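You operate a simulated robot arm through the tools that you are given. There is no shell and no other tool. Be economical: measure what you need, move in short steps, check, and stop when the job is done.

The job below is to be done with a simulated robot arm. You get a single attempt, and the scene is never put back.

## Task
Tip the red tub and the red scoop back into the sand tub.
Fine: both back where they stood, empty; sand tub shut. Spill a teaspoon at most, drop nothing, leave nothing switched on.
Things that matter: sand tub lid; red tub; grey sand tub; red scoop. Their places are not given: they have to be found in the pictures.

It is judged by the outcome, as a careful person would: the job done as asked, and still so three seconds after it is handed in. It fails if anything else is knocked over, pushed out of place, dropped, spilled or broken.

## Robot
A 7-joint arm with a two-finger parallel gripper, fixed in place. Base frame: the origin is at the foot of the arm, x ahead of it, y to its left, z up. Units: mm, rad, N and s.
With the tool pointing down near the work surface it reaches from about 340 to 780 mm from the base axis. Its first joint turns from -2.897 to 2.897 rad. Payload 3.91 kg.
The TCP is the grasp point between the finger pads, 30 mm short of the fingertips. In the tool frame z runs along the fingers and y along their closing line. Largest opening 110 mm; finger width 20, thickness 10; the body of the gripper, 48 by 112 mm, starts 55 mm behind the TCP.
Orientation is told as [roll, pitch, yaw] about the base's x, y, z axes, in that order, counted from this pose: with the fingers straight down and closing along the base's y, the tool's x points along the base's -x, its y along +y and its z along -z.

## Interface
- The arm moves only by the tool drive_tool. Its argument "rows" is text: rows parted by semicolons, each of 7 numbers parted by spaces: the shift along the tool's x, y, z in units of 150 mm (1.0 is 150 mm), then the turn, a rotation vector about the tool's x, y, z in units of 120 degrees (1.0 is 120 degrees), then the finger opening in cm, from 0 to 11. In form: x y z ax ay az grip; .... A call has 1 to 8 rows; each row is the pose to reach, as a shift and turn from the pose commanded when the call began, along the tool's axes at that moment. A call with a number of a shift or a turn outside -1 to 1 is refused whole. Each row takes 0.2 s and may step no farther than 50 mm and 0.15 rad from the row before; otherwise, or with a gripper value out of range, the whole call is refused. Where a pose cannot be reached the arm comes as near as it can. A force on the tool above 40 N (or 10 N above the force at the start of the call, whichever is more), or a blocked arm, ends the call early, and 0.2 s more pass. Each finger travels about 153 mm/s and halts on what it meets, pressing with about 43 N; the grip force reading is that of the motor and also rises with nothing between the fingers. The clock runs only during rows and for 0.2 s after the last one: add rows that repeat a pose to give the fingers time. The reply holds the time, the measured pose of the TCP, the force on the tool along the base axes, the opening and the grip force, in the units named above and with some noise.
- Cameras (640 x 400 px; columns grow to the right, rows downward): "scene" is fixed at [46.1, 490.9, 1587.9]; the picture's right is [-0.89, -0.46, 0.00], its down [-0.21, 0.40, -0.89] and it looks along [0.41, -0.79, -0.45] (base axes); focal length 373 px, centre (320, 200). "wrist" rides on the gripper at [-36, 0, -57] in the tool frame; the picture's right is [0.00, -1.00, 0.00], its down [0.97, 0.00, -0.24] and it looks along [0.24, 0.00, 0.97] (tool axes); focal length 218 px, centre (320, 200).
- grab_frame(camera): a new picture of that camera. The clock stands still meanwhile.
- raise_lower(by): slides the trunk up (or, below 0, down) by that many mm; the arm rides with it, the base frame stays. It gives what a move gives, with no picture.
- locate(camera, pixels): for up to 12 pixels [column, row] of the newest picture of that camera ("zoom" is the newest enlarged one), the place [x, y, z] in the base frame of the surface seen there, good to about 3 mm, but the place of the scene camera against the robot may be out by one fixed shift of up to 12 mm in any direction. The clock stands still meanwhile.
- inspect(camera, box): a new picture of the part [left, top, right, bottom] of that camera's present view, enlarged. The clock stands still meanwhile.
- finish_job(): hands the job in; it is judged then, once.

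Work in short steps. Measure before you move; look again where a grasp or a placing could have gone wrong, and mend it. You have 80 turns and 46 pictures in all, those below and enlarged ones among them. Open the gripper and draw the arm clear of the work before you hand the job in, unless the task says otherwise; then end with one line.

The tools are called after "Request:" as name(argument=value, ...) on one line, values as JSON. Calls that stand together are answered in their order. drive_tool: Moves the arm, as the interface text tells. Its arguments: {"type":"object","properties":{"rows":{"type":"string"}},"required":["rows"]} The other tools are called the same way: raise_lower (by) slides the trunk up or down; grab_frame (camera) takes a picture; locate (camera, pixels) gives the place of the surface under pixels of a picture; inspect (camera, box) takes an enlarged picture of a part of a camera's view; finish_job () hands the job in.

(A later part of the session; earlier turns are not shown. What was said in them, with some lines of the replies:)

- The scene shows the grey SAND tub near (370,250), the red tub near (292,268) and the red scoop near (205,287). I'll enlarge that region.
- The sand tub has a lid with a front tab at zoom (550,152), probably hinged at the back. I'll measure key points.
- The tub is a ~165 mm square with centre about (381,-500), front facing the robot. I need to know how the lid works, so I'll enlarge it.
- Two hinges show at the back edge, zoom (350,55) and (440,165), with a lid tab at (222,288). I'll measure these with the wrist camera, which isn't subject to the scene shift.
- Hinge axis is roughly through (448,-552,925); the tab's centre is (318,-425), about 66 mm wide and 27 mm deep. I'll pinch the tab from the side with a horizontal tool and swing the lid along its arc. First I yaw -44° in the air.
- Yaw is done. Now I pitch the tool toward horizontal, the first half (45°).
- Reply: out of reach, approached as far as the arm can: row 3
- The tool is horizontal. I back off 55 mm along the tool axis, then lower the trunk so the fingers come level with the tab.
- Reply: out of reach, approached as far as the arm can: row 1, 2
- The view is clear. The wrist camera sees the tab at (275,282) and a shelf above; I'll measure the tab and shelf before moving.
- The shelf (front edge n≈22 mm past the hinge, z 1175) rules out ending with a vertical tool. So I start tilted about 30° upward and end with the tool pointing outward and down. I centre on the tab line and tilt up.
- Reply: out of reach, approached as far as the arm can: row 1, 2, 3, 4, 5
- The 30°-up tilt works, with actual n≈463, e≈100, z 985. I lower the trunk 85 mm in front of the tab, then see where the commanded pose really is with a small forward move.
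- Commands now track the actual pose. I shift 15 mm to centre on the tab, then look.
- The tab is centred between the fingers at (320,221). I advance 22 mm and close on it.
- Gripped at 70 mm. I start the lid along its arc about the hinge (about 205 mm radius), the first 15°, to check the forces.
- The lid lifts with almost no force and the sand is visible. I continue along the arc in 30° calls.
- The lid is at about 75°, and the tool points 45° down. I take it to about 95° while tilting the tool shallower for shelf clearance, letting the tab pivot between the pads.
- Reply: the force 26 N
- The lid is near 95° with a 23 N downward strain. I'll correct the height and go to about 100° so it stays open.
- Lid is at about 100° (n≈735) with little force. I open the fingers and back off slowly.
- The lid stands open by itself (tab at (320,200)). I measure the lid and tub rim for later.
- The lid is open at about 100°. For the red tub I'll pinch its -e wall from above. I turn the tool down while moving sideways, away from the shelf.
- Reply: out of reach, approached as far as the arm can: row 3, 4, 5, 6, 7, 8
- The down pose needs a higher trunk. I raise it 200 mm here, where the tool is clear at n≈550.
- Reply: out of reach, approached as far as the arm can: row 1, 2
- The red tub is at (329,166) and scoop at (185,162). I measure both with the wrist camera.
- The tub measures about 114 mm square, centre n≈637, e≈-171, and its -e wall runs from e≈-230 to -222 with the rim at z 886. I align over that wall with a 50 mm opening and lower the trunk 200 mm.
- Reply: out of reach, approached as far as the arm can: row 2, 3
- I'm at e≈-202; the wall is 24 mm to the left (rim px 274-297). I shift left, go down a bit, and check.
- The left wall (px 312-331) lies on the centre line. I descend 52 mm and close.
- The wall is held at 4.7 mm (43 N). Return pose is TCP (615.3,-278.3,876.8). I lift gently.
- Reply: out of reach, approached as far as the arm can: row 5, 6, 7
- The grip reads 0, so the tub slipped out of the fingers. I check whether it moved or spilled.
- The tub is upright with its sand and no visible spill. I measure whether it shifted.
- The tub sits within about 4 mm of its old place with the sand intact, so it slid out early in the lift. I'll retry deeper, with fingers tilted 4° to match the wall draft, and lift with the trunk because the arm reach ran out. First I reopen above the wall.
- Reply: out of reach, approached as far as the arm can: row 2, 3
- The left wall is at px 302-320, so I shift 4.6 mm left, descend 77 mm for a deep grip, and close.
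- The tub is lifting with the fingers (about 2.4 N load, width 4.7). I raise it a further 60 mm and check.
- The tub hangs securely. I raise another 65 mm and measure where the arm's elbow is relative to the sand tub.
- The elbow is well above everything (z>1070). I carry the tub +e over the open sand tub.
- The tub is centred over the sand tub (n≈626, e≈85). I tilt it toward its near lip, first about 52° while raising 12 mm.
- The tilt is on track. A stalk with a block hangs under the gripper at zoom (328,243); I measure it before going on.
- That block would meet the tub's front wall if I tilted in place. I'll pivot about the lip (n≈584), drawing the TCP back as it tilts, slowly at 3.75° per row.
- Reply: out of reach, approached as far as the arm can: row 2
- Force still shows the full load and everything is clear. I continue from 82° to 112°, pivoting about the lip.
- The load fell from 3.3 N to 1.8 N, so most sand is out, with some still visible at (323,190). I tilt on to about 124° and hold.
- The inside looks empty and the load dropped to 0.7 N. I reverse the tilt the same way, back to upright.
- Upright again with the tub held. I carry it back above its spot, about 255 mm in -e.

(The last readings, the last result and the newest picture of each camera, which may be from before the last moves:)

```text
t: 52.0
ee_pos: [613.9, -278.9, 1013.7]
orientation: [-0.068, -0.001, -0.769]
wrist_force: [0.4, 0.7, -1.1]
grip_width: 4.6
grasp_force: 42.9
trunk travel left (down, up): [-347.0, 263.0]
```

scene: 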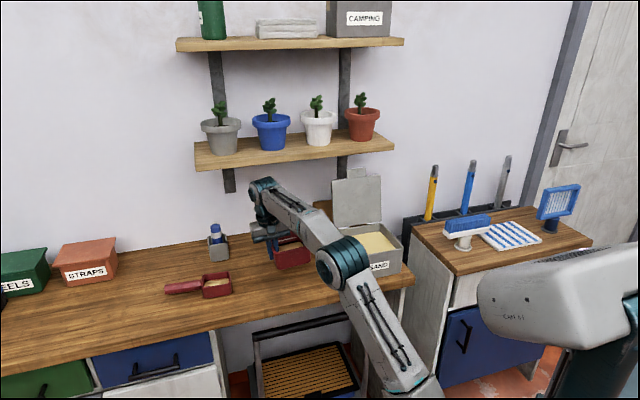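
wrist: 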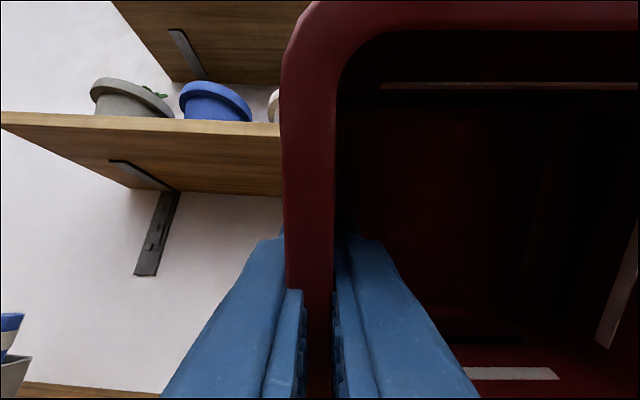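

Over the spot at (613.9,-278.9). I lower the trunk 140 mm and check before the final touch-down.

Request:
raise_lower(by=-140)

Request:
inspect(camera="scene", box=[240, 225, 352, 295])

```text
t: 53.7
ee_pos: [613.5, -278.7, 871.4]
orientation: [-0.068, -0.003, -0.769]
wrist_force: [-0.2, 0.6, -1.0]
grip_width: 4.3
grasp_force: 43.4
trunk travel left (down, up): [-207.0, 403.0]
```

```text
5.71 times, centred on (296, 260) of scene
```

zoom: 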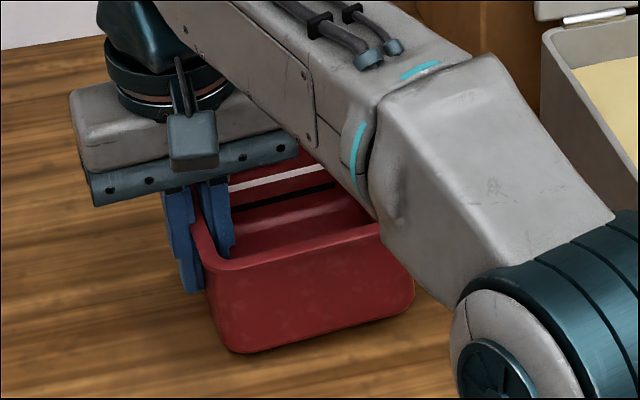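

The tub is empty and hangs about 8 mm above the surface. I lower in 2 mm steps and watch the force.

Request:
drive_tool(rows="0 0 0.015 0 0 0 0;0 0 0.03 0 0 0 0;0 0 0.045 0 0 0 0;0 0 0.056 0 0 0 0;0 0 0.056 0 0 0 0")

```text
t: 54.9
ee_pos: [611.8, -279.8, 865.2]
orientation: [-0.067, -0.004, -0.765]
wrist_force: [2.0, -2.1, 8.1]
grip_width: 4.5
grasp_force: 43.2
trunk travel left (down, up): [-207.0, 403.0]
```

Touched down (8 N upward). I open the fingers to 5 cm, then rise straight up.

Request:
drive_tool(rows="0 0 0.056 0 0 0 1;0 0 0.056 0 0 0 3;0 0 0.056 0 0 0 5;0 0 0 0 0 0 5;0 0 -0.2 0 0 0 5;0 0 -0.45 0 0 0 5")

Request:
raise_lower(by=120)

Request:
grab_frame(camera="wrist")

```text
t: 56.3
ee_pos: [617.3, -274.8, 930.0]
orientation: [-0.071, -0.001, -0.767]
wrist_force: [0.2, 0.6, 0.1]
grip_width: 50.0
grasp_force: 0.1
trunk travel left (down, up): [-207.0, 403.0]
```

```text
t: 57.8
ee_pos: [617.8, -274.1, 1051.4]
orientation: [-0.069, -0.001, -0.769]
wrist_force: [0.2, 0.1, 0.0]
grip_width: 50.2
grasp_force: 0.1
trunk travel left (down, up): [-327.0, 283.0]
```

```text
15 pictures are left
```

wrist: 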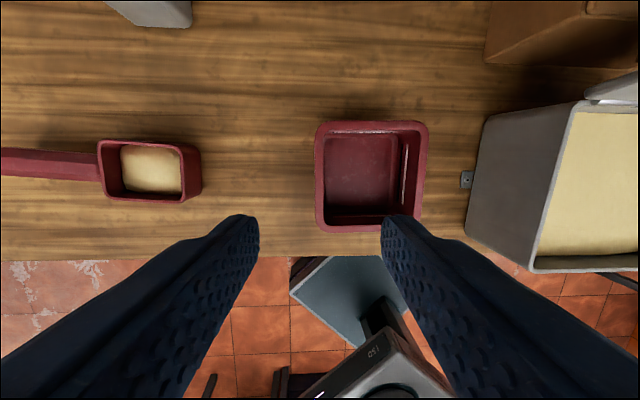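

The red tub is empty and upright. I verify its position and measure the scoop handle.

Request:
locate(camera="wrist", pixels=[[317, 180], [321, 180], [422, 180], [426, 180], [370, 122], [370, 128], [370, 226], [370, 231], [150, 170], [60, 162], [30, 161], [88, 152]])

Request:
inspect(camera="wrist", box=[0, 110, 220, 230])

```text
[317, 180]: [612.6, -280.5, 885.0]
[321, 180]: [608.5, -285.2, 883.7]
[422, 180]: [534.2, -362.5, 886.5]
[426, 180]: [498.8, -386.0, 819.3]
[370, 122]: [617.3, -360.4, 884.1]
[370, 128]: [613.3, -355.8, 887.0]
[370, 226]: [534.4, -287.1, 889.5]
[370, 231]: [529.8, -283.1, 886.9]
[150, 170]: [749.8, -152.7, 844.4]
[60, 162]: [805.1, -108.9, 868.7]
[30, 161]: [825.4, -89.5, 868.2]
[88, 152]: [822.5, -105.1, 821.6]
```

```text
2.91 times, centred on (110, 170) of wrist
```

zoom: 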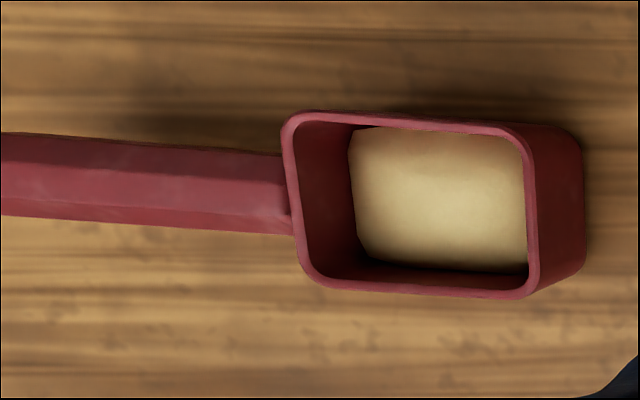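

The tub is within about 4 mm of its original place. For the scoop I'll pinch the cup's end wall (opposite the handle), the same way that worked for the tub. I measure its rim.

Request:
locate(camera="zoom", pixels=[[533, 170], [533, 200], [533, 230], [528, 200], [538, 200], [575, 200], [420, 120], [420, 290], [290, 200], [515, 135], [520, 290], [440, 200]])

```text
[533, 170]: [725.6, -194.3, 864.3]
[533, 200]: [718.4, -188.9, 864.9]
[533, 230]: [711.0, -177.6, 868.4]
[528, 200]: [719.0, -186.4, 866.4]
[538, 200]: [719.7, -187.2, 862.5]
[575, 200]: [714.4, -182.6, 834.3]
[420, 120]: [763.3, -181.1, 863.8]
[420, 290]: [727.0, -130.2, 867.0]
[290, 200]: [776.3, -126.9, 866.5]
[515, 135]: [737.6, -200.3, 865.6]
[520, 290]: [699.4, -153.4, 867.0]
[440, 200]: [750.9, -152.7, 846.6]
```

The end wall's rim centre is near (715,-182), z 865, and the handle azimuth is about 40.5°. I move over it, yawing -5.4° and tilting to match the draft.

Request:
drive_tool(rows="-0.005 0.15 0.05 -0.01 0 0.0075 5;-0.01 0.3 0.1 -0.02 0 0.015 5;-0.02 0.45 0.15 -0.03 0 0.0225 5;-0.027 0.6 0.2 -0.04 0 0.03 5;-0.033 0.75 0.25 -0.05 0 0.0375 5;-0.039 0.89 0.25 -0.06 0 0.0454 5;-0.039 0.89 0.25 -0.06 0 0.0454 5")

Request:
raise_lower(by=-75)

Request:
grab_frame(camera="wrist")

```text
t: 59.4
ee_pos: [700.1, -179.3, 1003.0]
orientation: [0.058, -0.002, -0.861]
wrist_force: [0.4, 0.4, -0.1]
grip_width: 50.1
grasp_force: 0.1
out of reach, approached as far as the arm can: row 4, 5, 6, 7
trunk travel left (down, up): [-327.0, 283.0]
```

```text
t: 60.5
ee_pos: [700.4, -180.5, 927.6]
orientation: [0.057, -0.001, -0.862]
wrist_force: [0.1, 0.9, 0.6]
grip_width: 50.2
grasp_force: 0.1
trunk travel left (down, up): [-252.0, 358.0]
```

```text
13 pictures are left
```

wrist: 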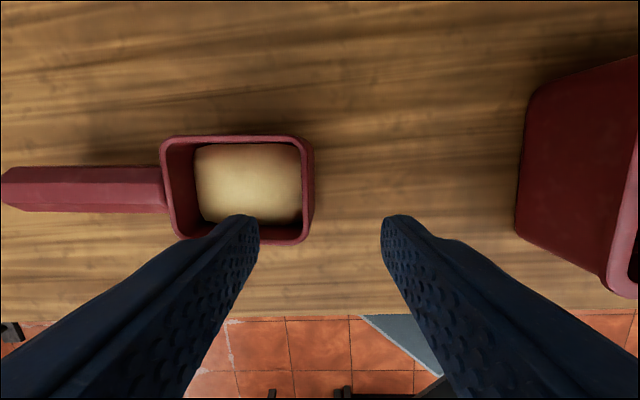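

Yaw aligned. The end-wall rim is at px≈303, so I need about 9 mm left and 11 mm outward. I shift, descend 30 mm and look again.

Request:
drive_tool(rows="-0.04 0.03 0.05 0 0 0 5;-0.073 0.063 0.12 0 0 0 5;-0.073 0.063 0.2 0 0 0 5;-0.073 0.063 0.2 0 0 0 5")

Request:
grab_frame(camera="wrist")

```text
t: 61.5
ee_pos: [713.7, -180.8, 898.6]
orientation: [0.058, -0.003, -0.861]
wrist_force: [-0.9, -0.4, 0.6]
grip_width: 49.9
grasp_force: 0.0
out of reach, approached as far as the arm can: row 1, 2
trunk travel left (down, up): [-252.0, 358.0]
```

```text
12 pictures are left
```

wrist: 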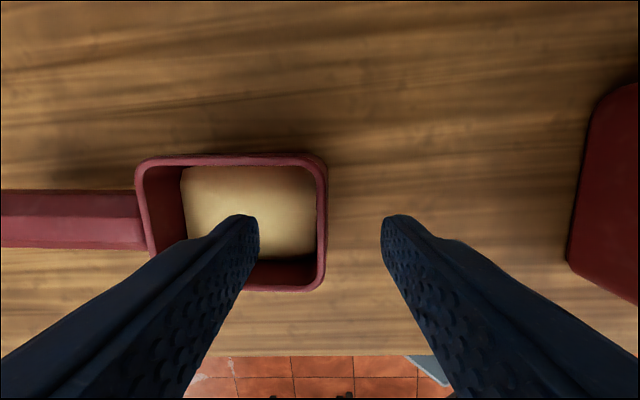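

The end wall (px 317-327) is on the centre line. I descend 38 mm, close, then lift 10 mm with the trunk.

Request:
drive_tool(rows="0 0 0.1 0 0 0 5;0 0 0.2 0 0 0 5;0 0 0.252 0 0 0 5;0 0 0.252 0 0 0 2.5;0 0 0.252 0 0 0 0;0 0 0.252 0 0 0 0;0 0 0.252 0 0 0 0")

Request:
raise_lower(by=12)

Request:
inspect(camera="scene", box=[150, 220, 310, 320])

```text
t: 63.1
ee_pos: [716.3, -180.9, 859.8]
orientation: [0.058, -0.002, -0.863]
wrist_force: [1.5, -1.3, 0.8]
grip_width: 3.7
grasp_force: 42.9
trunk travel left (down, up): [-252.0, 358.0]
```

```text
t: 63.7
ee_pos: [717.2, -180.6, 871.1]
orientation: [0.057, -0.003, -0.863]
wrist_force: [0.1, 0.7, -2.4]
grip_width: 3.8
grasp_force: 42.6
trunk travel left (down, up): [-264.0, 346.0]
```

```text
4.00 times, centred on (230, 270) of scene
```

zoom: 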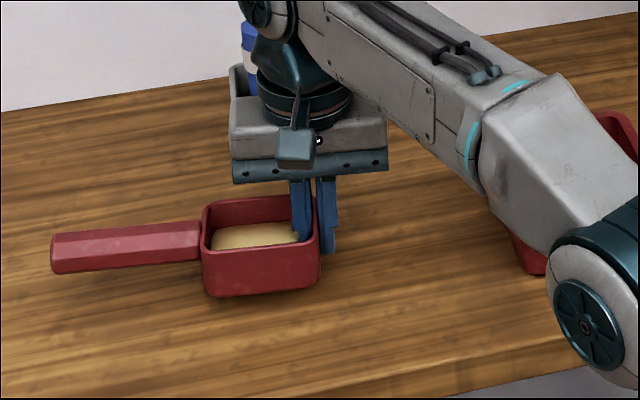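

The scoop is held level (3.8 mm wall, sand inside). Return pose is (716.3,-180.9,859.8). I raise it 140 mm and carry it toward the sand tub.

Request:
raise_lower(by=140)

Request:
drive_tool(rows="0.005 -0.1 -0.006 0 0 0 0;0.01 -0.3 -0.017 0 0 0 0;0.02 -0.55 -0.032 0 0 0 0;0.03 -0.8 -0.046 0 0 0 0;0.033 -0.95 -0.055 0 0 0 0")

Request:
drive_tool(rows="0.005 -0.1 -0.006 0 0 0 0;0.01 -0.3 -0.017 0 0 0 0;0.02 -0.55 -0.032 0 0 0 0;0.03 -0.8 -0.046 0 0 0 0;0.033 -0.95 -0.055 0 0 0 0")

```text
t: 65.4
ee_pos: [716.1, -180.4, 1012.0]
orientation: [0.059, -0.003, -0.863]
wrist_force: [0.4, 0.3, -3.9]
grip_width: 3.3
grasp_force: 43.4
trunk travel left (down, up): [-404.0, 206.0]
```

```text
t: 66.6
ee_pos: [603.2, -268.2, 1011.5]
orientation: [0.057, -0.003, -0.861]
wrist_force: [0.5, 0.0, -3.2]
grip_width: 3.7
grasp_force: 42.9
trunk travel left (down, up): [-404.0, 206.0]
```

```text
t: 67.8
ee_pos: [493.8, -359.7, 1014.0]
orientation: [0.059, -0.002, -0.863]
wrist_force: [0.2, 0.4, -2.9]
grip_width: 3.8
grasp_force: 43.6
trunk travel left (down, up): [-404.0, 206.0]
```

I'm half way. I finish the transit with the yaw correction, rising 57 mm on the arm, and then lower the trunk 57 mm to the setting that worked for pouring.

Request:
drive_tool(rows="0.015 -0.15 -0.05 0 0 -0.009 0;0.03 -0.3 -0.1 0 0 -0.018 0;0.05 -0.45 -0.16 0 0 -0.027 0;0.07 -0.6 -0.22 0 0 -0.036 0;0.09 -0.75 -0.28 0 0 -0.045 0;0.09 -0.75 -0.28 0 0 -0.045 0")

Request:
drive_tool(rows="0.02 -0.15 -0.05 0 0 0 0;0.04 -0.35 -0.1 0 0 0 0;0.05 -0.5 -0.14 0 0 0 0;0.055 -0.6 -0.18 0 0 0 0")

Request:
raise_lower(by=-57)

```text
t: 69.2
ee_pos: [397.1, -423.3, 1046.3]
orientation: [0.059, -0.008, -0.767]
wrist_force: [0.3, 0.3, -3.3]
grip_width: 3.6
grasp_force: 43.1
trunk travel left (down, up): [-404.0, 206.0]
```

```text
t: 70.2
ee_pos: [327.1, -484.2, 1069.5]
orientation: [0.059, -0.008, -0.768]
wrist_force: [-0.3, 0.8, -2.7]
grip_width: 3.7
grasp_force: 43.3
trunk travel left (down, up): [-404.0, 206.0]
```

```text
t: 71.2
ee_pos: [327.9, -484.3, 1011.7]
orientation: [0.059, -0.007, -0.769]
wrist_force: [-0.7, -0.2, -3.1]
grip_width: 3.4
grasp_force: 42.5
trunk travel left (down, up): [-347.0, 263.0]
```

At n≈572, e≈120. I move 40 mm outward over the tub and tilt to 52°.

Request:
drive_tool(rows="-0.09 0 0 0 0 0 0;-0.18 0 0 0 -0.0625 0 0;-0.267 0 0 0 -0.125 0 0;-0.267 0 0 0 -0.1875 0 0;-0.267 0 0 0 -0.25 0 0;-0.267 0 0 0 -0.3125 0 0;-0.267 0 0 0 -0.375 0 0;-0.267 0 0 0 -0.4375 0 0")

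Request:
inspect(camera="scene", box=[270, 150, 470, 300])

```text
t: 73.0
ee_pos: [357.2, -511.7, 1012.5]
orientation: [0.091, -0.924, -0.843]
wrist_force: [0.7, -0.5, -3.8]
grip_width: 3.4
grasp_force: 42.9
trunk travel left (down, up): [-347.0, 263.0]
```

```text
2.67 times, centred on (370, 225) of scene
```

zoom: 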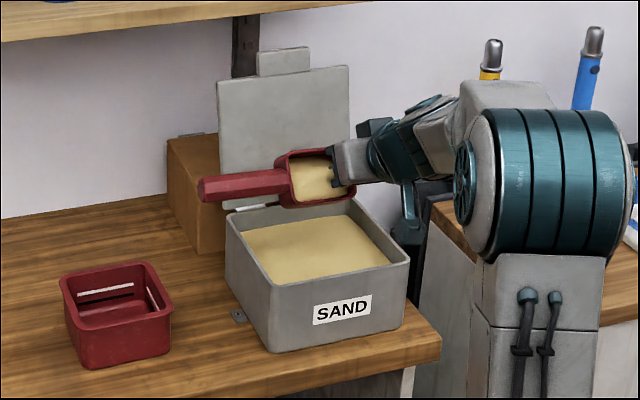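

The cup is over the tub with sand starting to settle. I continue slowly to 82°, then 112°, pivoting about the lip.

Request:
drive_tool(rows="0.01 0 -0.012 0 -0.031 0 0;0.019 0 -0.025 0 -0.0625 0 0;0.029 0 -0.037 0 -0.094 0 0;0.039 0 -0.05 0 -0.125 0 0;0.048 0 -0.062 0 -0.156 0 0;0.058 0 -0.075 0 -0.1875 0 0;0.067 0 -0.087 0 -0.219 0 0;0.077 0 -0.1 0 -0.25 0 0")

Request:
drive_tool(rows="0.002 0 -0.013 0 -0.031 0 0;0.004 0 -0.027 0 -0.0625 0 0;0.006 0 -0.04 0 -0.094 0 0;0.008 0 -0.054 0 -0.125 0 0;0.009 0 -0.067 0 -0.156 0 0;0.011 0 -0.08 0 -0.1875 0 0;0.013 0 -0.093 0 -0.219 0 0;0.014 0 -0.107 0 -0.25 0 0")

```text
t: 74.8
ee_pos: [342.8, -500.4, 1012.4]
orientation: [0.43, -1.436, -1.196]
wrist_force: [-0.1, -0.6, -2.2]
grip_width: 3.7
grasp_force: 42.9
trunk travel left (down, up): [-347.0, 263.0]
```

```text
t: 76.5
ee_pos: [332.0, -488.9, 1012.8]
orientation: [2.998, -1.164, 2.51]
wrist_force: [0.4, -0.8, -2.3]
grip_width: 3.7
grasp_force: 42.8
trunk travel left (down, up): [-347.0, 263.0]
```

Now on to 124° and hold, then look into the cup.

Request:
drive_tool(rows="-0.017 0 -0.011 0 -0.031 0 0;-0.033 0 -0.022 0 -0.0625 0 0;-0.05 0 -0.033 0 -0.094 0 0;-0.05 0 -0.033 0 -0.094 0 0;-0.05 0 -0.033 0 -0.094 0 0;-0.05 0 -0.033 0 -0.094 0 0;-0.05 0 -0.033 0 -0.094 0 0")

Request:
grab_frame(camera="wrist")

```text
t: 78.2
ee_pos: [327.0, -483.4, 1018.2]
orientation: [3.039, -0.973, 2.456]
wrist_force: [-0.6, -0.3, -2.2]
grip_width: 3.5
grasp_force: 42.8
trunk travel left (down, up): [-347.0, 263.0]
```

```text
9 pictures are left
```

wrist: 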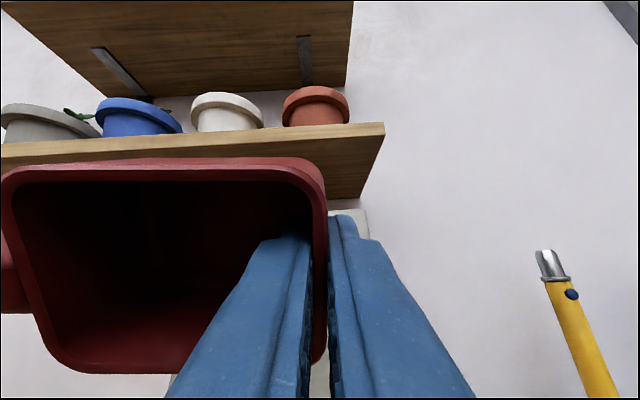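

The cup shows no sand. I reverse the tilt back to upright.

Request:
drive_tool(rows="0.016 0 0.0145 0 0.047 0 0;0.033 0 0.029 0 0.094 0 0;0.049 0 0.0435 0 0.141 0 0;0.065 0 0.058 0 0.188 0 0;0.082 0 0.0725 0 0.234 0 0;0.098 0 0.087 0 0.281 0 0")

Request:
drive_tool(rows="0 0 0.01 0 0.0625 0 0;0 0 0.025 0 0.125 0 0;0 0 0.04 0 0.1875 0 0;0 0 0.06 0 0.25 0 0;0 0 0.08 0 0.3125 0 0;0 0 0.1 0 0.375 0 0;0 0 0.12 0 0.4375 0 0;0 0 0.14 0 0.5 0 0")

Request:
drive_tool(rows="0 0 0 0 0.0625 0 0;0 0 0 0 0.125 0 0;0 0 0 0 0.1875 0 0;0 0 0 0 0.25 0 0;0 0 0 0 0.25 0 0")

```text
t: 79.5
ee_pos: [340.1, -496.3, 1012.5]
orientation: [1.683, -1.514, -2.451]
wrist_force: [-0.3, -0.2, -2.1]
grip_width: 3.5
grasp_force: 43.2
trunk travel left (down, up): [-347.0, 263.0]
```

```text
t: 81.3
ee_pos: [354.8, -510.7, 1011.0]
orientation: [0.066, -0.528, -0.8]
wrist_force: [-0.2, -0.4, -1.9]
grip_width: 3.6
grasp_force: 43.1
trunk travel left (down, up): [-347.0, 263.0]
```

```text
t: 82.5
ee_pos: [354.6, -511.5, 1012.4]
orientation: [0.058, -0.007, -0.766]
wrist_force: [-0.5, -0.8, -1.4]
grip_width: 3.6
grasp_force: 42.8
trunk travel left (down, up): [-347.0, 263.0]
```

Upright and empty. I raise the trunk 57 mm and carry the scoop back, restoring its yaw.

Request:
raise_lower(by=57)

Request:
drive_tool(rows="-0.01 0.1 0.03 0 0 0.006 0;-0.02 0.3 0.07 0 0 0.015 0;-0.03 0.5 0.12 0 0 0.025 0;-0.05 0.7 0.17 0 0 0.035 0;-0.06 0.9 0.22 0 0 0.046 0;-0.06 0.9 0.22 0 0 0.046 0")

```text
t: 83.5
ee_pos: [354.6, -511.2, 1070.0]
orientation: [0.057, -0.009, -0.768]
wrist_force: [0.6, 1.1, -1.9]
grip_width: 3.4
grasp_force: 43.1
trunk travel left (down, up): [-404.0, 206.0]
```

```text
t: 84.9
ee_pos: [454.4, -420.3, 1043.6]
orientation: [0.057, -0.003, -0.866]
wrist_force: [0.4, 0.6, -2.5]
grip_width: 3.5
grasp_force: 43.0
trunk travel left (down, up): [-404.0, 206.0]
```

Remaining: about 355 mm along the handle direction. I continue in three calls.

Request:
drive_tool(rows="0.005 0.15 0.02 0 0 0 0;0.01 0.35 0.05 0 0 0 0;0.02 0.55 0.08 0 0 0 0;0.03 0.75 0.11 0 0 0 0;0.03 0.85 0.12 0 0 0 0")

Request:
drive_tool(rows="0.005 0.15 0.02 0 0 0 0;0.01 0.35 0.05 0 0 0 0;0.02 0.55 0.08 0 0 0 0;0.03 0.75 0.11 0 0 0 0;0.03 0.85 0.12 0 0 0 0")

Request:
drive_tool(rows="0.005 0.15 0.02 0 0 0 0;0.01 0.35 0.05 0 0 0 0;0.02 0.55 0.08 0 0 0 0;0.025 0.664 0.1 0 0 0 0;0.025 0.664 0.1 0 0 0 0")

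```text
t: 86.1
ee_pos: [549.9, -330.3, 1033.3]
orientation: [0.057, -0.003, -0.864]
wrist_force: [1.0, -0.6, -2.4]
grip_width: 3.9
grasp_force: 43.0
trunk travel left (down, up): [-404.0, 206.0]
```

```text
t: 87.3
ee_pos: [645.6, -244.5, 1021.2]
orientation: [0.058, -0.001, -0.863]
wrist_force: [-0.7, -0.7, -1.8]
grip_width: 3.7
grasp_force: 42.9
trunk travel left (down, up): [-404.0, 206.0]
```

```text
t: 88.5
ee_pos: [717.7, -174.7, 1014.1]
orientation: [0.058, -0.003, -0.863]
wrist_force: [0.2, 0.6, -1.7]
grip_width: 3.5
grasp_force: 43.6
trunk travel left (down, up): [-404.0, 206.0]
```

A 6 mm correction, then I lower the trunk 142 mm and look.

Request:
drive_tool(rows="-0.025 -0.034 0 0 0 0 0;-0.025 -0.034 0 0 0 0 0")

Request:
raise_lower(by=-142)

Request:
inspect(camera="scene", box=[150, 220, 310, 320])

```text
t: 89.1
ee_pos: [717.9, -182.4, 1013.9]
orientation: [0.058, -0.003, -0.863]
wrist_force: [0.7, 0.2, -2.4]
grip_width: 3.8
grasp_force: 43.1
trunk travel left (down, up): [-404.0, 206.0]
```

```text
t: 90.8
ee_pos: [717.3, -181.9, 872.3]
orientation: [0.057, -0.003, -0.864]
wrist_force: [-0.8, -0.3, -2.0]
grip_width: 3.4
grasp_force: 43.2
trunk travel left (down, up): [-262.0, 348.0]
```

```text
4.00 times, centred on (230, 270) of scene
```

zoom: 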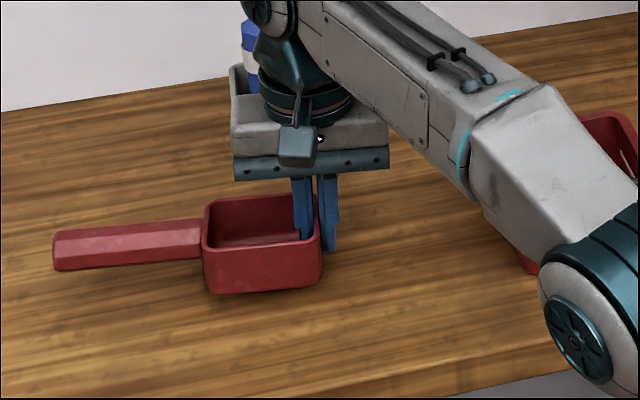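

The scoop is empty and hangs about 11 mm above its spot. I lower it in small steps to contact.

Request:
drive_tool(rows="0 0 0.02 0 0 0 0;0 0 0.04 0 0 0 0;0 0 0.055 0 0 0 0;0 0 0.068 0 0 0 0;0 0 0.078 0 0 0 0;0 0 0.078 0 0 0 0")

```text
t: 92.2
ee_pos: [719.1, -181.6, 861.9]
orientation: [0.057, -0.004, -0.864]
wrist_force: [-0.7, -0.5, 0.4]
grip_width: 3.7
grasp_force: 42.8
trunk travel left (down, up): [-262.0, 348.0]
```

Force has just crossed to about 0, so it is close to touching. I go 2.5 mm lower, then open and rise.

Request:
drive_tool(rows="0 0 0.01 0 0 0 0;0 0 0.018 0 0 0 0;0 0 0.018 0 0 0 0")

```text
t: 93.0
ee_pos: [718.0, -181.7, 861.8]
orientation: [0.061, -0.008, -0.863]
wrist_force: [3.4, -2.0, 22.9]
grip_width: 3.6
grasp_force: 43.4
trunk travel left (down, up): [-262.0, 348.0]
```

It's in contact. I release and rise.

Request:
drive_tool(rows="0 0 0 0 0 0 0.6;0 0 0 0 0 0 2;0 0 0 0 0 0 4;0 0 0 0 0 0 4.5;0 0 -0.1 0 0 0 4.5;0 0 -0.3 0 0 0 4.5;0 0 -0.45 0 0 0 4.5")

Request:
raise_lower(by=130)

Request:
grab_frame(camera="wrist")

```text
t: 94.6
ee_pos: [706.2, -179.0, 924.3]
orientation: [0.058, -0.004, -0.863]
wrist_force: [0.8, 0.1, 0.2]
grip_width: 45.1
grasp_force: 0.1
out of reach, approached as far as the arm can: row 7
trunk travel left (down, up): [-262.0, 348.0]
```

```text
t: 96.2
ee_pos: [708.3, -178.9, 1054.0]
orientation: [0.058, -0.003, -0.865]
wrist_force: [0.1, -0.2, 0.7]
grip_width: 45.2
grasp_force: 0.1
trunk travel left (down, up): [-392.0, 218.0]
```

```text
7 pictures are left
```

wrist: 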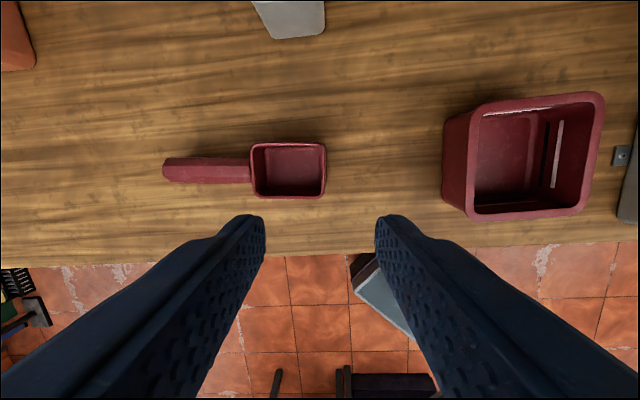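

Both are empty and back. I verify the scoop's position by measurement.

Request:
locate(camera="wrist", pixels=[[324, 170], [253, 170], [290, 144], [290, 195], [166, 169], [205, 169], [288, 170]])

```text
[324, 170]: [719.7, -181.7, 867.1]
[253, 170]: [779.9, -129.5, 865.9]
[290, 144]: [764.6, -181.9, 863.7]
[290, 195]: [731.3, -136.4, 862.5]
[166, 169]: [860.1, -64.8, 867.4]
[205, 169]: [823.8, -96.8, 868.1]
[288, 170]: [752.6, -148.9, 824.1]
```

The scoop is within about 2 mm of its old place. Next is closing the lid: I straighten the tool and travel in +e toward the tub.

Request:
drive_tool(rows="-0.02 -0.2 -0.01 0.007 0 -0.011 6;-0.04 -0.4 -0.02 0.014 0 -0.022 8;-0.06 -0.65 -0.035 0.02 0 -0.034 10;-0.087 -0.895 -0.05 0.0277 0 -0.045 11;-0.087 -0.895 -0.05 0.0277 0 -0.045 11")

Request:
drive_tool(rows="0.03 -0.25 0 0 0 0 11;0.06 -0.5 0 0 0 0 11;0.1 -0.75 0 0 0 0 11;0.13 -1 0 0 0 0 11")

Request:
drive_tool(rows="0.03 -0.25 0 0 0 0 11;0.06 -0.5 0 0 0 0 11;0.1 -0.75 0 0 0 0 11;0.13 -1 0 0 0 0 11")

```text
t: 97.4
ee_pos: [613.9, -275.4, 1052.1]
orientation: [0.0, -0.006, -0.771]
wrist_force: [0.0, 0.3, -0.6]
grip_width: 109.9
grasp_force: 0.0
trunk travel left (down, up): [-392.0, 218.0]
```

```text
t: 98.4
ee_pos: [493.5, -370.5, 1052.0]
orientation: [0.002, -0.006, -0.77]
wrist_force: [1.0, 0.6, -0.5]
grip_width: 110.3
grasp_force: 0.0
trunk travel left (down, up): [-392.0, 218.0]
```

```text
t: 99.4
ee_pos: [374.5, -460.6, 1052.9]
orientation: [-0.002, -0.005, -0.77]
wrist_force: [0.1, 0.3, 0.1]
grip_width: 110.2
grasp_force: 0.0
trunk travel left (down, up): [-392.0, 218.0]
```

At n≈589, e≈71. I tilt up to 30° below horizontal while rising 50 mm.

Request:
drive_tool(rows="0 -0.02 -0.04 0 -0.0625 0 11;0 -0.04 -0.08 0 -0.125 0 11;0 -0.06 -0.12 0 -0.1875 0 11;0 -0.08 -0.16 0 -0.25 0 11;0 -0.1 -0.2 0 -0.3125 0 11;0 -0.11 -0.25 0 -0.375 0 11;0 -0.11 -0.3 0 -0.4375 0 11;0 -0.11 -0.33 0 -0.5 0 11")

Request:
grab_frame(camera="wrist")

```text
t: 101.2
ee_pos: [364.9, -477.0, 1101.4]
orientation: [-0.003, -1.055, -0.769]
wrist_force: [0.1, -0.9, -0.1]
grip_width: 110.0
grasp_force: 0.0
trunk travel left (down, up): [-392.0, 218.0]
```

```text
6 pictures are left
```

wrist: 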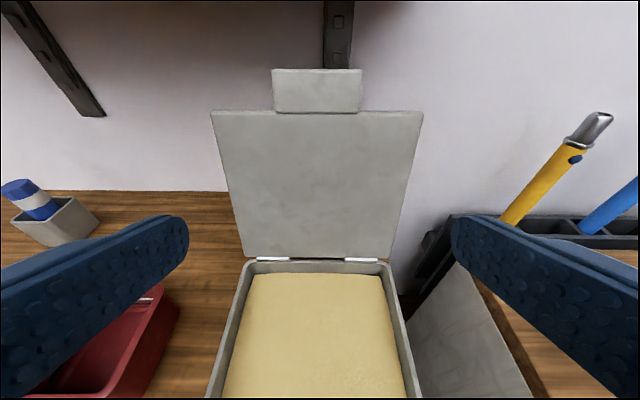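

The tab is centred (px 317), e≈89. I re-set the trunk for the closing arc: arm up 130 mm, then trunk down 182 mm.

Request:
drive_tool(rows="-0.2 0 -0.115 0 0 0 11;-0.4 0 -0.231 0 0 0 11;-0.6 0 -0.346 0 0 0 11;-0.75 0 -0.433 0 0 0 11")

Request:
raise_lower(by=-182)

Request:
drive_tool(rows="-0.22 0 -0.039 0 0 0 11;-0.44 0 -0.078 0 0 0 11;-0.66 0 -0.116 0 0 0 11;-0.88 0 -0.155 0 0 0 11;-0.88 0 -0.155 0 0 0 11")

```text
t: 102.2
ee_pos: [362.2, -473.0, 1234.1]
orientation: [-0.001, -1.053, -0.769]
wrist_force: [0.8, -0.2, -0.6]
grip_width: 110.4
grasp_force: 0.1
trunk travel left (down, up): [-392.0, 218.0]
```

```text
t: 104.2
ee_pos: [361.6, -473.5, 1052.4]
orientation: [0.0, -1.052, -0.767]
wrist_force: [-0.2, 0.1, 0.5]
grip_width: 109.8
grasp_force: 0.0
trunk travel left (down, up): [-210.0, 400.0]
```

```text
t: 105.4
ee_pos: [396.9, -508.7, 1177.9]
orientation: [-0.001, -1.052, -0.768]
wrist_force: [0.3, -0.1, -0.7]
grip_width: 109.9
grasp_force: 0.1
trunk travel left (down, up): [-210.0, 400.0]
```

On the approach line. I advance 112 mm along the tool axis so the fingers straddle the tab at the release pose, then look.

Request:
drive_tool(rows="0.005 0 0.2 0 0 0 11;0.01 0 0.4 0 0 0 11;0.015 0 0.58 0 0 0 11;0.019 0 0.7 0 0 0 11;0.019 0 0.747 0 0 0 11;0.019 0 0.747 0 0 0 11")

Request:
grab_frame(camera="wrist")

```text
t: 106.8
ee_pos: [464.6, -571.0, 1121.0]
orientation: [-0.001, -1.051, -0.768]
wrist_force: [0.4, 1.1, 0.2]
grip_width: 109.9
grasp_force: 0.0
trunk travel left (down, up): [-210.0, 400.0]
```

```text
5 pictures are left
```

wrist: 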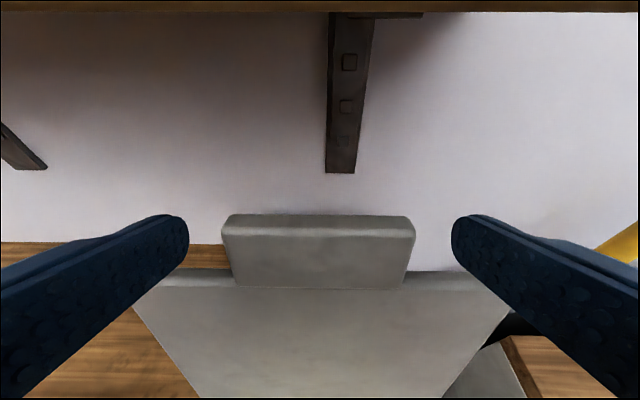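

The tab lies between the fingers (px 222-415). I pinch it, then bring the lid from 100° to 75°, reversing the opening path.

Request:
drive_tool(rows="0 0 0 0 0 0 8;0 0 0 0 0 0 5.5;0 0 0 0 0 0 5.5;0.049 0 -0.13 0 0.031 0 5.5;0.11 0 -0.255 0 0.0625 0 5.5;0.187 0 -0.376 0 0.094 0 5.5;0.276 0 -0.488 0 0.1275 0 5.5")

Request:
inspect(camera="scene", box=[270, 130, 470, 290])

```text
t: 108.4
ee_pos: [404.3, -512.0, 1120.7]
orientation: [-0.003, -0.786, -0.769]
wrist_force: [4.8, -4.3, 3.4]
grip_width: 69.5
grasp_force: 45.3
trunk travel left (down, up): [-210.0, 400.0]
```

```text
2.50 times, centred on (370, 210) of scene
```

zoom: 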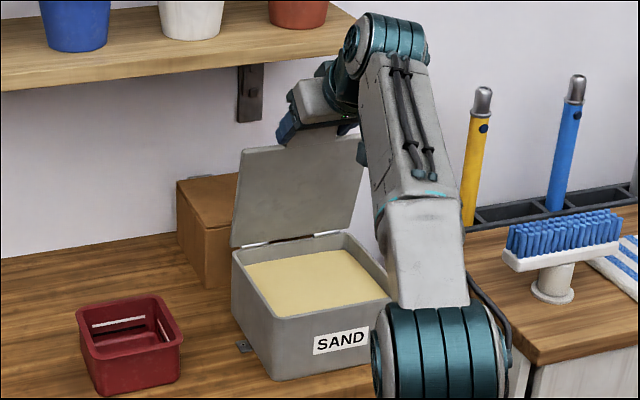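

The lid follows at about 75°, held at 69.5 mm with low force. I run the rigid arc in reverse.

Request:
drive_tool(rows="0.1617 0 -0.0721 0 -0.0621 0 5.5;0.3315 0 -0.1228 0 -0.1241 0 5.5;0.5065 0 -0.1509 0 -0.1862 0 5.5;0.6836 0 -0.1561 0 -0.2483 0 5.5")

Request:
drive_tool(rows="0.1617 0 -0.0721 0 -0.0621 0 5.5;0.3315 0 -0.1228 0 -0.1241 0 5.5;0.5065 0 -0.1509 0 -0.1862 0 5.5;0.6836 0 -0.1561 0 -0.2483 0 5.5")

```text
t: 109.4
ee_pos: [341.0, -447.5, 1063.0]
orientation: [-0.002, -1.305, -0.765]
wrist_force: [9.7, 5.8, -1.1]
grip_width: 69.3
grasp_force: 44.7
trunk travel left (down, up): [-210.0, 400.0]
```

```text
t: 110.4
ee_pos: [306.0, -414.4, 972.9]
orientation: [-3.122, -1.315, 2.356]
wrist_force: [6.4, 20.1, 0.8]
grip_width: 69.7
grasp_force: 45.1
trunk travel left (down, up): [-210.0, 400.0]
```

About 15° remains, with some sideways strain (19 N), so I add a 3 mm relief in y and lower the lid slowly.

Request:
drive_tool(rows="0.0797 0.01 -0.0387 0 -0.031 0 5.5;0.1617 0.02 -0.0721 0 -0.0621 0 5.5;0.2459 0.02 -0.1003 0 -0.0931 0 5.5;0.3315 0.02 -0.1228 0 -0.1241 0 5.5;0.3315 0.02 -0.1228 0 -0.1241 0 5.5")

Request:
inspect(camera="scene", box=[290, 190, 430, 300])

```text
t: 111.6
ee_pos: [303.0, -408.7, 919.8]
orientation: [-3.136, -1.053, 2.367]
wrist_force: [9.3, 13.6, -0.4]
grip_width: 69.7
grasp_force: 44.9
trunk travel left (down, up): [-210.0, 400.0]
```

```text
3.64 times, centred on (360, 245) of scene
```

zoom: 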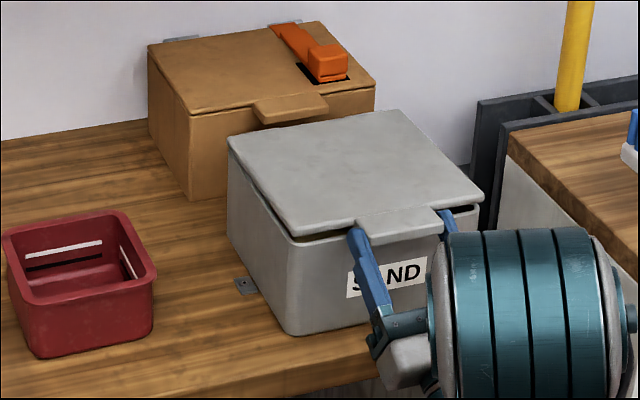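

A gap of a few mm remains at the front. I press down about 6 mm gently.

Request:
drive_tool(rows="0.012 0 -0.007 0 0 0 5.5;0.024 0 -0.014 0 0 0 5.5;0.036 0 -0.021 0 0 0 5.5;0.036 0 -0.021 0 0 0 5.5")

```text
t: 112.6
ee_pos: [303.3, -409.0, 914.8]
orientation: [-3.136, -1.055, 2.366]
wrist_force: [13.4, 9.7, 6.6]
grip_width: 69.6
grasp_force: 45.4
trunk travel left (down, up): [-210.0, 400.0]
```

The vertical force has turned positive (6.6 N). I go 2.5 mm more and then release slowly.

Request:
drive_tool(rows="0.008 0 -0.004 0 0 0 5.5;0.015 0 -0.008 0 0 0 5.5;0.015 0 -0.008 0 0 0 5.5")

Request:
drive_tool(rows="0 0 0 0 0 0 8;0 0 0 0 0 0 11;0 0 0 0 0 0 11;0 0 -0.15 0 0 0 11;0 0 -0.35 0 0 0 11")

Request:
inspect(camera="scene", box=[290, 190, 430, 300])

```text
t: 113.4
ee_pos: [305.1, -409.8, 911.8]
orientation: [-3.136, -1.053, 2.368]
wrist_force: [20.8, 0.6, 18.0]
grip_width: 69.5
grasp_force: 44.3
trunk travel left (down, up): [-210.0, 400.0]
```

```text
t: 114.6
ee_pos: [273.7, -393.7, 886.4]
orientation: [-3.14, -1.057, 2.372]
wrist_force: [0.0, -0.5, 0.0]
grip_width: 109.9
grasp_force: 0.2
out of reach, approached as far as the arm can: row 5
trunk travel left (down, up): [-210.0, 400.0]
```

```text
3.64 times, centred on (360, 245) of scene
```

zoom: 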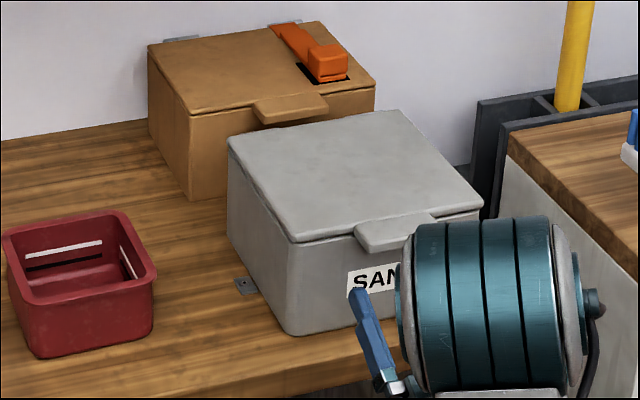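

The lid is flush shut. I raise the trunk to lift the arm clear (fingertips are about 15 mm in front of the tab), then check the whole scene.

Request:
raise_lower(by=250)

Request:
grab_frame(camera="scene")

```text
t: 117.2
ee_pos: [273.4, -391.7, 1136.4]
orientation: [-3.14, -1.056, 2.371]
wrist_force: [1.1, -0.2, -0.7]
grip_width: 110.1
grasp_force: 0.0
trunk travel left (down, up): [-460.0, 150.0]
```

```text
1 pictures are left
```

scene: 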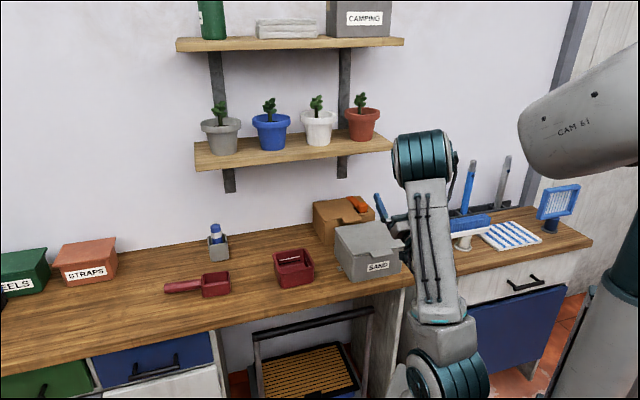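

Scoop (215,284) and red tub (293,267) are back, empty. The sand tub (370,250) is shut, no spill shows, and the arm is clear with the gripper open. I hand the job in.

Request:
finish_job()

```text
The job is handed in.
```

The red tub and red scoop are emptied into the sand tub and stand back within about 5 mm of where they were. The sand tub lid is shut, no spilled sand shows in the last picture, and the arm is clear with the gripper open.
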